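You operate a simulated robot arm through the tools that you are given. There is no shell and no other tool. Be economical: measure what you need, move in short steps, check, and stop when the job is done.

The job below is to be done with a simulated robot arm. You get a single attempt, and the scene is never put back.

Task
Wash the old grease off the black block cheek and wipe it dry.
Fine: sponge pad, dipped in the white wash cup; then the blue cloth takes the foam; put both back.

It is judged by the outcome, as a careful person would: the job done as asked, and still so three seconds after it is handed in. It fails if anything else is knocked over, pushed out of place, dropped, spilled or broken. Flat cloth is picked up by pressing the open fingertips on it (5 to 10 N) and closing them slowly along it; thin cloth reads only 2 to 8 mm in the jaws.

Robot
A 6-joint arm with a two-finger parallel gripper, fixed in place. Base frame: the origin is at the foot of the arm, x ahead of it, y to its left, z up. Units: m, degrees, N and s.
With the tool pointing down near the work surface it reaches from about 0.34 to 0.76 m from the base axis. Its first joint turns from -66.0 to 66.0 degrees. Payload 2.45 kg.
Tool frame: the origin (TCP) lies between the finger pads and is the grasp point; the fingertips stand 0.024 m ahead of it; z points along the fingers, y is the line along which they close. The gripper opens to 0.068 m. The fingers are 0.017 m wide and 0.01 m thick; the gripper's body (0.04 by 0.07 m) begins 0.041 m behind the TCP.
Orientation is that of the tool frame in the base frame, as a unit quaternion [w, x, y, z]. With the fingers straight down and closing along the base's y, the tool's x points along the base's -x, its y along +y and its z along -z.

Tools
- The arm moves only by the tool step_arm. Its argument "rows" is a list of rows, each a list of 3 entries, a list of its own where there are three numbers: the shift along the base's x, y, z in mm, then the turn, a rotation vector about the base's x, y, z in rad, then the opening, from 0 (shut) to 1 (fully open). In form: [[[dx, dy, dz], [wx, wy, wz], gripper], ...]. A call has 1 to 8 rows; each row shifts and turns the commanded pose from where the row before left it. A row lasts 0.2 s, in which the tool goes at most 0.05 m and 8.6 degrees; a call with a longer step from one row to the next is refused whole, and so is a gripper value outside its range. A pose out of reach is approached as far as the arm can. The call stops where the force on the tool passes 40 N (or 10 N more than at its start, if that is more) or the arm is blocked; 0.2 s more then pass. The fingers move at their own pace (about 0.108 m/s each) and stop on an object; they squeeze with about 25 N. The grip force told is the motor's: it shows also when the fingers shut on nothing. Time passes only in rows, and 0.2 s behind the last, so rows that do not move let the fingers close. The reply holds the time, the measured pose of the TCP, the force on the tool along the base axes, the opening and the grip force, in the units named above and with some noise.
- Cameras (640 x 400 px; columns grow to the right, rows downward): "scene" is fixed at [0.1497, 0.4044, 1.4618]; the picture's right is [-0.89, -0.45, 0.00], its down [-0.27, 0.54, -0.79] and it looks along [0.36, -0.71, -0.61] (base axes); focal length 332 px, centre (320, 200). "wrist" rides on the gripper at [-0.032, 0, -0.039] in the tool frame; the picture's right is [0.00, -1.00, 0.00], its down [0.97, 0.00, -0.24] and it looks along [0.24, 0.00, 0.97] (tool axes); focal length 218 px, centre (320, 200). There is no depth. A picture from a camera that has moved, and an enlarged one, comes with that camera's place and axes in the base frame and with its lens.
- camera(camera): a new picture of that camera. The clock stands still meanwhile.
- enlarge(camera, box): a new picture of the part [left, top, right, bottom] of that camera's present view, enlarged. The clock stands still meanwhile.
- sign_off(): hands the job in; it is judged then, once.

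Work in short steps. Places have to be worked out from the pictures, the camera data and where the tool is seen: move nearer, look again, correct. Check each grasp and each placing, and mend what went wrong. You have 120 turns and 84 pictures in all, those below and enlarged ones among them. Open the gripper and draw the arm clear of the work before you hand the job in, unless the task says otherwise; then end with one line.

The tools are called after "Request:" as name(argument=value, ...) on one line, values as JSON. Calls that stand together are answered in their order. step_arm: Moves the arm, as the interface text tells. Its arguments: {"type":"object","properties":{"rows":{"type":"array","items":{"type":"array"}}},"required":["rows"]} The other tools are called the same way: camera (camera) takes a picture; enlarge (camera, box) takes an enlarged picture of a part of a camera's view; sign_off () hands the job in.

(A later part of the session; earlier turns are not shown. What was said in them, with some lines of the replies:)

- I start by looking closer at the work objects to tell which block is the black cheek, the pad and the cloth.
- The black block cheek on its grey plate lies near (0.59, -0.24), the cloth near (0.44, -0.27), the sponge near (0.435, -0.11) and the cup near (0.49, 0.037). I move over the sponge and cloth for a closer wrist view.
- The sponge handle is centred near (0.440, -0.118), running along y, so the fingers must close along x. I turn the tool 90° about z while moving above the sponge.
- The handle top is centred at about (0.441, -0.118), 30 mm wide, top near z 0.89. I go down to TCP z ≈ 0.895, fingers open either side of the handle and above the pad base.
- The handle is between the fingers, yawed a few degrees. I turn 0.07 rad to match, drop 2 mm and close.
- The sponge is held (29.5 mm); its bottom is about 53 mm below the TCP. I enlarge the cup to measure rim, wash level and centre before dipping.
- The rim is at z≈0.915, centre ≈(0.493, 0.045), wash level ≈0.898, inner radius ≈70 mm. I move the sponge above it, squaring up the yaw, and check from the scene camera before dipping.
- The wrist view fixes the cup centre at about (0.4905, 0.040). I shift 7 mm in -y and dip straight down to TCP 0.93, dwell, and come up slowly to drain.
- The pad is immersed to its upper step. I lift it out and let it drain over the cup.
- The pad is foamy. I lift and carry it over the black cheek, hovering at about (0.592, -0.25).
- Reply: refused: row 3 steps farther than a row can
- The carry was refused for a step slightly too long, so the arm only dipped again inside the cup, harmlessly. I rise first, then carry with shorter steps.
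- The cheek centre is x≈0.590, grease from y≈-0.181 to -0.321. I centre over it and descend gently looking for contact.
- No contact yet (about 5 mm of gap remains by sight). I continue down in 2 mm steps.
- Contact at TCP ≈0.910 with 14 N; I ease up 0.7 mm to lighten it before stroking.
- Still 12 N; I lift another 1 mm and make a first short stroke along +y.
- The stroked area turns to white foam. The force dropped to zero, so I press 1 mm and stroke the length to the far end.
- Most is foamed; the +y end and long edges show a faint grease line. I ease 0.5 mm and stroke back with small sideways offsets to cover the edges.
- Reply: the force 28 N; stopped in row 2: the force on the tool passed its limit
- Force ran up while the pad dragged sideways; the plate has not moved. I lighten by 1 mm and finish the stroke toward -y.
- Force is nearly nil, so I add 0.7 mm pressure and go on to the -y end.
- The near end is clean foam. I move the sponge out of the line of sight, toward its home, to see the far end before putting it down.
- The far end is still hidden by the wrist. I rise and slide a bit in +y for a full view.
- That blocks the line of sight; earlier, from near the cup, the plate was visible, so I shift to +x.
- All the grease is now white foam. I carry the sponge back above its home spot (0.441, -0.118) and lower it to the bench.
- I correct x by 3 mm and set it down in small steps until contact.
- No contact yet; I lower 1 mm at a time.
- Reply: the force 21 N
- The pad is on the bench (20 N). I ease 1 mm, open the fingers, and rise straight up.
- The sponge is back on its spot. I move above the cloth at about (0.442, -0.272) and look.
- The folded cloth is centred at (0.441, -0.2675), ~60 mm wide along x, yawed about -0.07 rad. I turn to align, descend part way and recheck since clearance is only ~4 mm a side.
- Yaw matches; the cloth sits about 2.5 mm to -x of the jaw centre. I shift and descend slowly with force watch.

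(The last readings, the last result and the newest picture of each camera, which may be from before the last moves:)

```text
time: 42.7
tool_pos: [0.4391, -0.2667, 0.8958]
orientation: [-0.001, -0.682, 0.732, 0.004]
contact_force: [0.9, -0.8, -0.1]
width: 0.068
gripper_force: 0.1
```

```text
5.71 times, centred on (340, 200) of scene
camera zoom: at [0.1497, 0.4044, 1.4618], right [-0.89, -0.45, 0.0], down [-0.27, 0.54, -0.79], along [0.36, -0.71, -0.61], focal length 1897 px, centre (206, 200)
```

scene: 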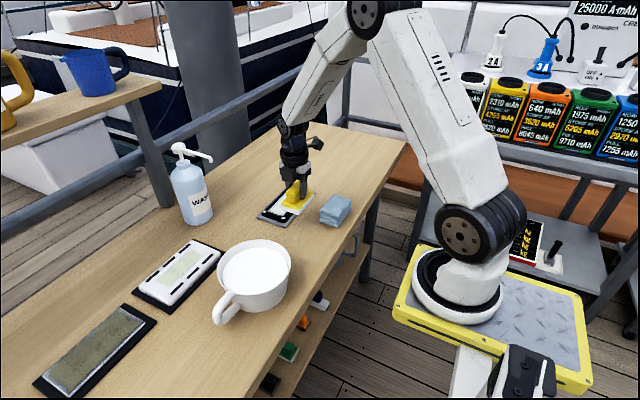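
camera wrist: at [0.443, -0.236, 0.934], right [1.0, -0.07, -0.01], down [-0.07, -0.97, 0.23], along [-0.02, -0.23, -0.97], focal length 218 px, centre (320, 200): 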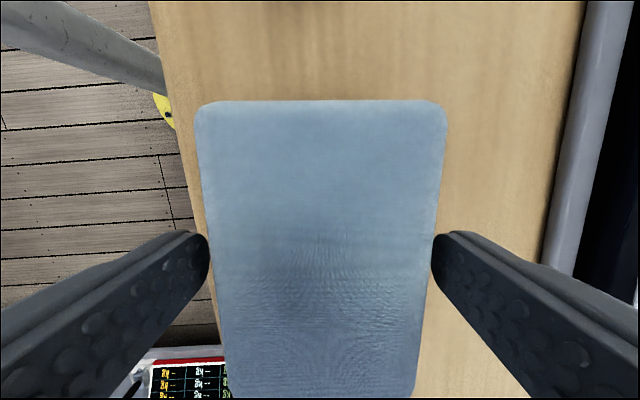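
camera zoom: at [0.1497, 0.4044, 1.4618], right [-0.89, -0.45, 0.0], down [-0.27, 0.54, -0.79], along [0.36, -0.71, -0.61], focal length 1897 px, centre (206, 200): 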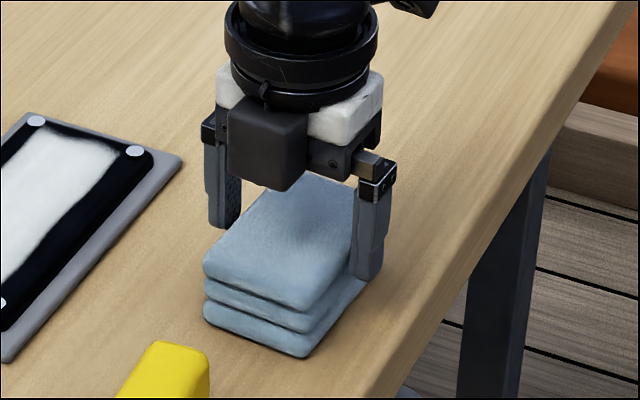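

No contact with the tips at z≈0.872, apparently already straddling the top layer. I go down further in small steps and check the force.

Request:
step_arm(rows=[[[0, 0, -4], [0, 0, 0], 1], [[0, 0, -4], [0, 0, 0], 1], [[0, 0, -4], [0, 0, 0], 1], [[0, 0, 0], [0, 0, 0], 1]])

Request:
camera(camera="wrist")

Request:
enlarge(camera="scene", box=[300, 165, 380, 235])

```text
time: 43.7
tool_pos: [0.4405, -0.2679, 0.8828]
orientation: [-0.001, -0.681, 0.732, 0.005]
contact_force: [-0.1, -0.1, 0.1]
width: 0.068
gripper_force: 0.0
```

```text
44 pictures are left
camera wrist: at [0.4434, -0.2355, 0.9219], right [1.0, -0.07, -0.01], down [-0.07, -0.97, 0.23], along [-0.02, -0.23, -0.97], focal length 218 px, centre (320, 200)
```

wrist: 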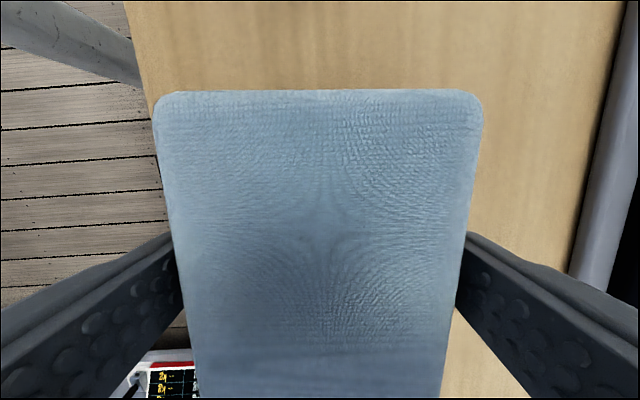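

```text
5.71 times, centred on (340, 200) of scene
camera zoom: at [0.1497, 0.4044, 1.4618], right [-0.89, -0.45, 0.0], down [-0.27, 0.54, -0.79], along [0.36, -0.71, -0.61], focal length 1897 px, centre (206, 200)
```

zoom: 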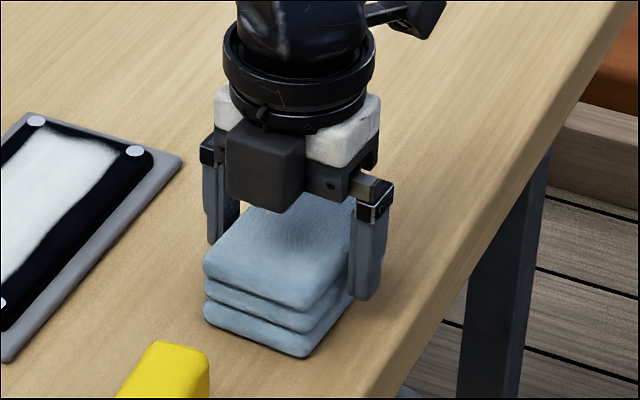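

The fingers straddle the stack cleanly. I go 6 mm lower (tips at ~0.853, leaving a wiping face below) and close.

Request:
step_arm(rows=[[[0, 0, -3], [0, 0, 0], 1], [[0, 0, -3], [0, 0, 0], 1], [[0, 0, 0], [0, 0, 0], 0.9], [[0, 0, 0], [0, 0, 0], 0.8], [[0, 0, 0], [0, 0, 0], 0.65], [[0, 0, 0], [0, 0, 0], 0.5], [[0, 0, 0], [0, 0, 0], 0.5]])

Request:
enlarge(camera="scene", box=[300, 165, 380, 235])

```text
time: 45.3
tool_pos: [0.4398, -0.2664, 0.8765]
orientation: [-0.001, -0.682, 0.732, 0.005]
contact_force: [0.7, -0.5, 1.8]
width: 0.0592
gripper_force: 25.1
```

```text
5.71 times, centred on (340, 200) of scene
camera zoom: at [0.1497, 0.4044, 1.4618], right [-0.89, -0.45, 0.0], down [-0.27, 0.54, -0.79], along [0.36, -0.71, -0.61], focal length 1897 px, centre (206, 200)
```

zoom: 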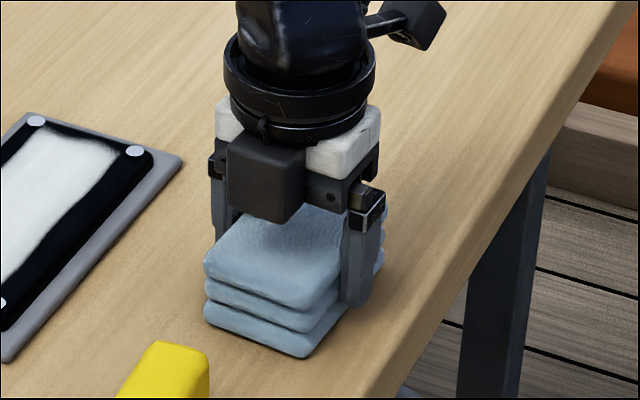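

Gripped at 59 mm with 25 N. Home pose for the cloth: TCP (0.440, -0.2665, 0.8765). I lift and check that the whole stack comes along.

Request:
step_arm(rows=[[[0, 0, 8], [0, 0, 0], 0.5], [[0, 0, 15], [0, 0, 0], 0.5], [[0, 0, 25], [0, 0, 0], 0.5], [[0, 0, 25], [0, 0, 0], 0.5], [[0, 0, 0], [0, 0, 0], 0.5]])

Request:
enlarge(camera="scene", box=[260, 140, 380, 230])

```text
time: 46.5
tool_pos: [0.441, -0.2684, 0.9495]
orientation: [0.0, -0.682, 0.732, 0.004]
contact_force: [0.4, -0.2, -0.7]
width: 0.0592
gripper_force: 24.8
```

```text
4.44 times, centred on (320, 185) of scene
camera zoom: at [0.1497, 0.4044, 1.4618], right [-0.89, -0.45, 0.0], down [-0.27, 0.54, -0.79], along [0.36, -0.71, -0.61], focal length 1475 px, centre (320, 267)
```

zoom: 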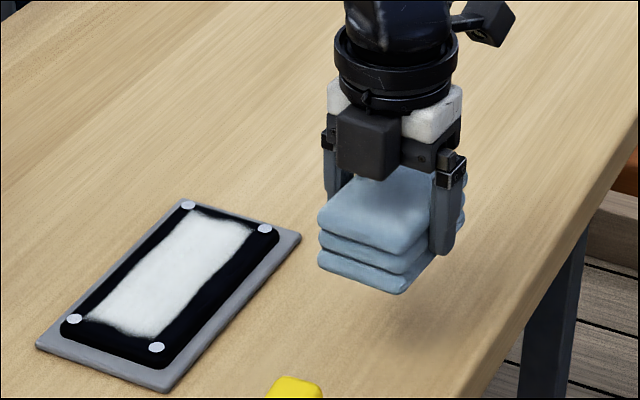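

The stack lifts as one. I carry it over the cheek centre (0.590, -0.252), square the yaw, and descend to just above contact.

Request:
step_arm(rows=[[[37, 4, 10], [0, 0, 0.035], 0.5], [[37, 4, 0], [0, 0, 0.035], 0.5], [[37, 4, 0], [0, 0, 0], 0.5], [[38, 4, 0], [0, 0, 0], 0.5], [[0, 0, -25], [0, 0, 0], 0.5], [[0, 0, -25], [0, 0, 0], 0.5], [[0, 0, -8], [0, 0, 0], 0.5], [[0, 0, 0], [0, 0, 0], 0.5]])

Request:
enlarge(camera="scene", box=[230, 150, 350, 240])

```text
time: 48.3
tool_pos: [0.5896, -0.2514, 0.9017]
orientation: [0.001, 0.707, -0.707, -0.005]
contact_force: [-0.3, 0.0, -0.8]
width: 0.0595
gripper_force: 24.8
```

```text
4.44 times, centred on (290, 195) of scene
camera zoom: at [0.1497, 0.4044, 1.4618], right [-0.89, -0.45, 0.0], down [-0.27, 0.54, -0.79], along [0.36, -0.71, -0.61], focal length 1475 px, centre (453, 222)
```

zoom: 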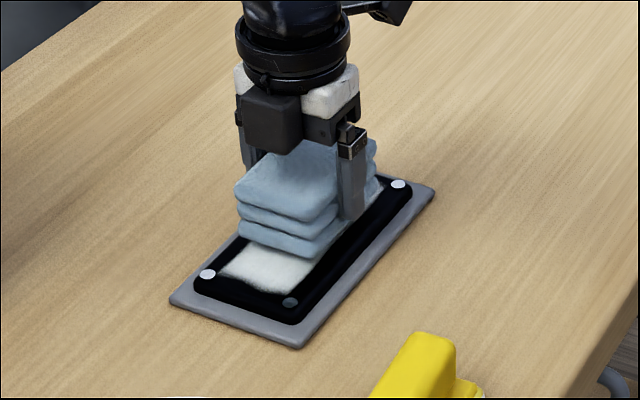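

Close above the foam. I lower in 2 mm steps to touch.

Request:
step_arm(rows=[[[1, 0, -3], [0, 0, 0], 0.5], [[0, 0, -2], [0, 0, 0], 0.5], [[0, 0, -2], [0, 0, 0], 0.5], [[0, 0, 0], [0, 0, 0], 0.5]])

```text
time: 49.3
tool_pos: [0.5901, -0.252, 0.8942]
orientation: [-0.001, -0.707, 0.707, 0.004]
contact_force: [-1.0, -0.4, -1.0]
width: 0.0593
gripper_force: 25.3
```

Request:
step_arm(rows=[[[0, 0, -1], [0, 0, 0], 0.5], [[0, 0, -0.7], [0, 0, 0], 0.5], [[0, 0, 0], [0, 0, 0], 0.5]])

```text
time: 50.1
tool_pos: [0.5901, -0.2518, 0.892]
orientation: [0.0, -0.707, 0.707, 0.004]
contact_force: [0.6, 0.5, -0.8]
width: 0.0593
gripper_force: 24.2
```

Request:
step_arm(rows=[[[0, 0, -1], [0, 0, 0], 0.5], [[0, 0, -0.7], [0, 0, 0], 0.5], [[0, 0, 0], [0, 0, 0], 0.5]])

```text
time: 50.9
tool_pos: [0.5917, -0.2529, 0.8924]
orientation: [0.0, 0.707, -0.707, -0.003]
contact_force: [-3.6, 3.0, 11.2]
width: 0.0592
gripper_force: 25.3
```

Contact with 11 N. I stroke to +y end, then back along the length.

Request:
step_arm(rows=[[[0, 8, 0.3], [0, 0, 0], 0.5], [[0, 8, 0], [0, 0, 0], 0.5], [[0, 8, 0], [0, 0, 0], 0.5], [[0, 8, 0], [0, 0, 0], 0.5], [[0, 4, 0], [0, 0, 0], 0.5]])

Request:
enlarge(camera="scene", box=[230, 150, 350, 240])

```text
time: 52.1
tool_pos: [0.5927, -0.2168, 0.8918]
orientation: [0.0, -0.707, 0.707, 0.002]
contact_force: [1.1, -9.5, 19.7]
width: 0.0594
gripper_force: 25.5
```

```text
4.44 times, centred on (290, 195) of scene
camera zoom: at [0.1493, 0.4043, 1.4619], right [-0.89, -0.45, 0.0], down [-0.27, 0.54, -0.79], along [0.36, -0.71, -0.61], focal length 1475 px, centre (453, 222)
```

zoom: 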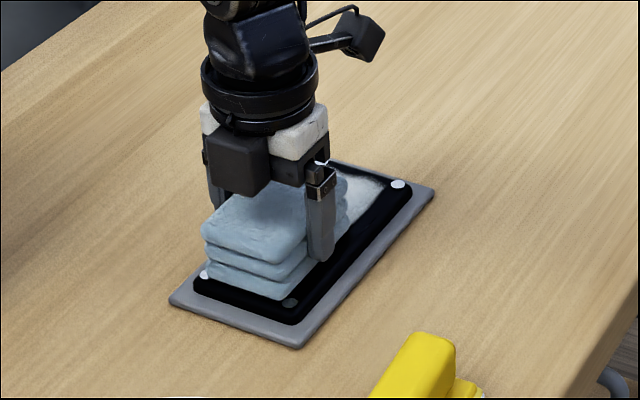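

Foam is coming off. Force rose to 20 N, so I ease 0.7 mm and stroke to the -y end.

Request:
step_arm(rows=[[[0, -4, 0.7], [0, 0, 0], 0.5], [[0, -12, 0], [0, 0, 0], 0.5], [[0, -12, 0], [0, 0, 0], 0.5], [[0, -12, 0], [0, 0, 0], 0.5], [[0, -12, 0], [0, 0, 0], 0.5], [[0, -12, 0], [0, 0, 0], 0.5], [[0, -8, 0], [0, 0, 0], 0.5]])

Request:
enlarge(camera="scene", box=[230, 150, 350, 240])

```text
time: 53.7
tool_pos: [0.5901, -0.2878, 0.8921]
orientation: [0.0, 0.707, -0.707, -0.005]
contact_force: [0.7, 2.3, 5.6]
width: 0.0593
gripper_force: 25.3
```

```text
4.44 times, centred on (290, 195) of scene
camera zoom: at [0.1496, 0.4045, 1.4618], right [-0.89, -0.45, 0.0], down [-0.27, 0.54, -0.79], along [0.36, -0.71, -0.61], focal length 1475 px, centre (453, 222)
```

zoom: 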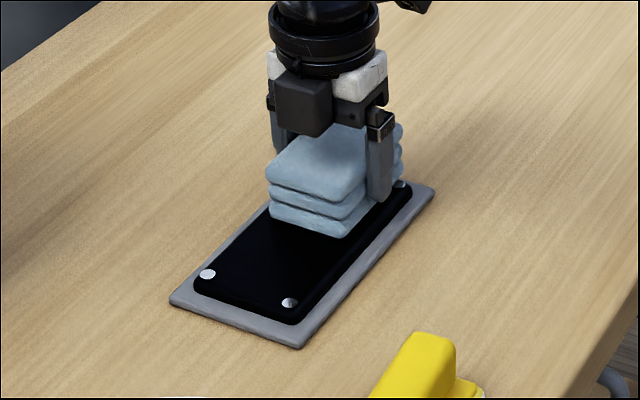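

The wiped area is clean and dry. I do a second pass with small sideways offsets for the edges.

Request:
step_arm(rows=[[[-5, 0, 0], [0, 0, 0], 0.5], [[0, 12, 0], [0, 0, 0], 0.5], [[0, 12, 0], [0, 0, 0], 0.5], [[0, 12, 0], [0, 0, 0], 0.5], [[0, 12, 0], [0, 0, 0], 0.5], [[0, 12, 0], [0, 0, 0], 0.5], [[0, 10, 0], [0, 0, 0], 0.5]])

Request:
step_arm(rows=[[[9, 0, 0.3], [0, 0, 0], 0.5], [[0, -12, 0], [0, 0, 0], 0.5], [[0, -12, 0], [0, 0, 0], 0.5], [[0, -12, 0], [0, 0, 0], 0.5], [[0, -12, 0], [0, 0, 0], 0.5], [[0, -12, 0], [0, 0, 0], 0.5], [[0, -10, 0], [0, 0, 0], 0.5]])

```text
time: 55.3
tool_pos: [0.5847, -0.2172, 0.8913]
orientation: [0.0, -0.707, 0.708, 0.005]
contact_force: [0.2, -1.4, 1.7]
width: 0.0593
gripper_force: 25.0
```

```text
time: 56.9
tool_pos: [0.5947, -0.2882, 0.8922]
orientation: [-0.001, -0.707, 0.707, 0.004]
contact_force: [-0.1, -0.5, -0.1]
width: 0.0593
gripper_force: 24.6
```

Now I lift and carry the cloth back over its home, turning back to its original yaw, and check the cheek.

Request:
step_arm(rows=[[[0, 0, 10], [0, 0, 0], 0.5], [[0, 0, 30], [0, 0, 0], 0.5], [[-30, 4, 20], [0, 0, -0.035], 0.5], [[-31, 4, 0], [0, 0, -0.035], 0.5], [[-31, 4, 0], [0, 0, 0], 0.5], [[-31, 5, 0], [0, 0, 0], 0.5], [[-31, 5, 0], [0, 0, 0], 0.5], [[0, 0, 0], [0, 0, 0], 0.5]])

Request:
enlarge(camera="scene", box=[230, 150, 350, 240])

```text
time: 58.7
tool_pos: [0.4397, -0.2657, 0.9511]
orientation: [-0.001, -0.682, 0.732, 0.004]
contact_force: [-0.2, 0.1, -1.0]
width: 0.0594
gripper_force: 25.1
```

```text
4.44 times, centred on (290, 195) of scene
camera zoom: at [0.1497, 0.4044, 1.4618], right [-0.89, -0.45, 0.0], down [-0.27, 0.54, -0.79], along [0.36, -0.71, -0.61], focal length 1475 px, centre (453, 222)
```

zoom: 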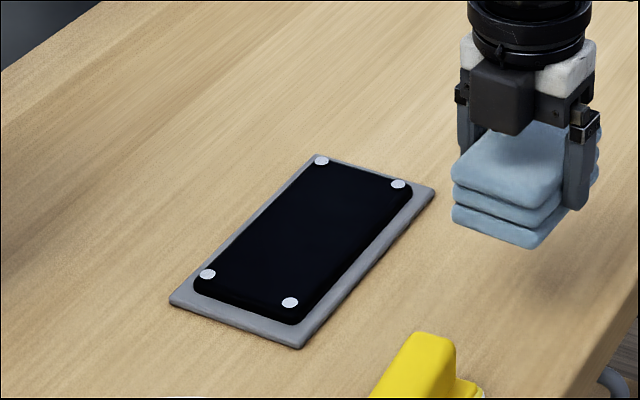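

The cheek looks clean black. I look once closer for residue while lowering the cloth to its home.

Request:
enlarge(camera="scene", box=[264, 180, 314, 222])

Request:
step_arm(rows=[[[0, -1, -30], [0, 0, 0], 0.5], [[0, 0, -25], [0, 0, 0], 0.5], [[0, 0, -12], [0, 0, 0], 0.5], [[0, 0, -4], [0, 0, 0], 0.5], [[0, 0, -2], [0, 0, 0], 0.5], [[0, 0, 0], [0, 0, 0], 0.5]])

```text
9.52 times, centred on (289, 201) of scene
camera zoom: at [0.1497, 0.4044, 1.4618], right [-0.89, -0.45, 0.0], down [-0.27, 0.54, -0.79], along [0.36, -0.71, -0.61], focal length 3161 px, centre (615, 190)
```

zoom: 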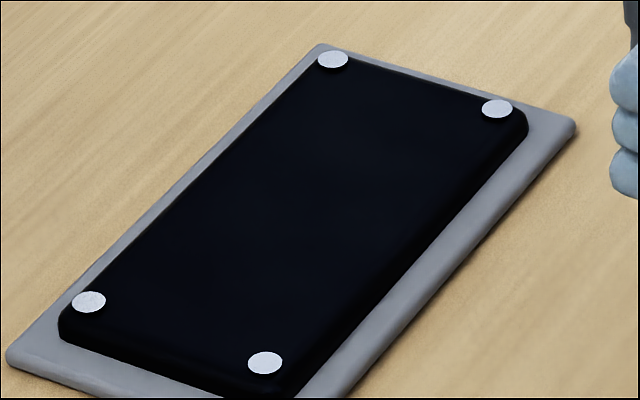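

```text
time: 60.1
tool_pos: [0.4408, -0.2679, 0.8791]
orientation: [-0.001, -0.681, 0.732, 0.005]
contact_force: [0.8, 0.5, -0.7]
width: 0.0594
gripper_force: 25.3
```

The cheek is spotless. The cloth is ~2 mm above the bench; I lower until it touches.

Request:
step_arm(rows=[[[0, 1, -2], [0, 0, 0], 0.5], [[0, 0, -1], [0, 0, 0], 0.5], [[0, 0, 0], [0, 0, 0], 0.5]])

```text
time: 60.9
tool_pos: [0.4417, -0.2651, 0.8765]
orientation: [-0.001, -0.682, 0.731, 0.004]
contact_force: [0.4, 0.2, 0.2]
width: 0.0592
gripper_force: 24.9
```

Request:
step_arm(rows=[[[0, -1, -1], [0, 0, 0], 0.5], [[0, 0, -0.7], [0, 0, 0], 0.5], [[0, 0, 0], [0, 0, 0], 0.5]])

```text
time: 61.7
tool_pos: [0.4412, -0.2666, 0.875]
orientation: [0.0, -0.682, 0.732, 0.003]
contact_force: [-0.8, 6.9, 20.3]
width: 0.0591
gripper_force: 25.2
```

It rests on the bench (20 N). I ease 1 mm, open, and rise straight up.

Request:
step_arm(rows=[[[0, 0, 1], [0, 0, 0], 0.5], [[0, 0, 0], [0, 0, 0], 0.9], [[0, 0, 0], [0, 0, 0], 1], [[0, 0, 0], [0, 0, 0], 1], [[0, 0, 10], [0, 0, 0], 1], [[0, 0, 25], [0, 0, 0], 1], [[0, 0, 40], [0, 0, 0], 1], [[0, 0, 45], [0, 0, 0], 1]])

Request:
step_arm(rows=[[[0, 0, 45], [0, 0, 0], 1], [[-10, 0, 45], [0, 0, 0], 1], [[-20, 0, 40], [0, 0, 0], 1], [[0, 0, 0], [0, 0, 0], 1]])

Request:
camera(camera="scene")

Request:
enlarge(camera="scene", box=[220, 170, 380, 270])

```text
time: 63.5
tool_pos: [0.4385, -0.2667, 0.9973]
orientation: [-0.001, -0.682, 0.731, 0.004]
contact_force: [0.1, -0.7, 0.9]
width: 0.0682
gripper_force: 0.0
```

```text
time: 64.5
tool_pos: [0.4118, -0.2652, 1.1262]
orientation: [0.0, -0.681, 0.732, 0.004]
contact_force: [-0.1, 0.4, 0.5]
width: 0.0676
gripper_force: 0.1
```

```text
35 pictures are left
```

scene: 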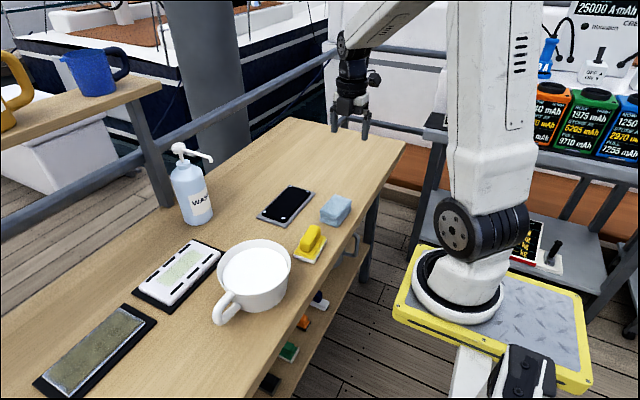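

```text
4.00 times, centred on (300, 220) of scene
camera zoom: at [0.1497, 0.4044, 1.4618], right [-0.89, -0.45, 0.0], down [-0.27, 0.54, -0.79], along [0.36, -0.71, -0.61], focal length 1328 px, centre (400, 120)
```

zoom: 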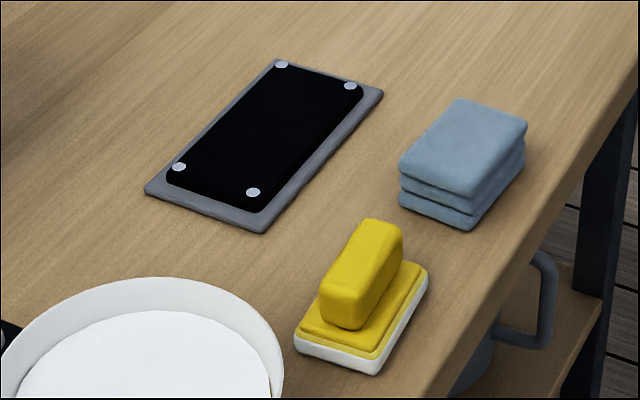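

The cheek is clean and dry, the sponge and cloth are back where they were, and nothing else has moved. The gripper is open and clear, so I hand the job in.

Request:
sign_off()

```text
The job is handed in.
```

I washed the old grease off the black block cheek and wiped it dry; the sponge pad and blue cloth are back in their places, and the job is handed in.
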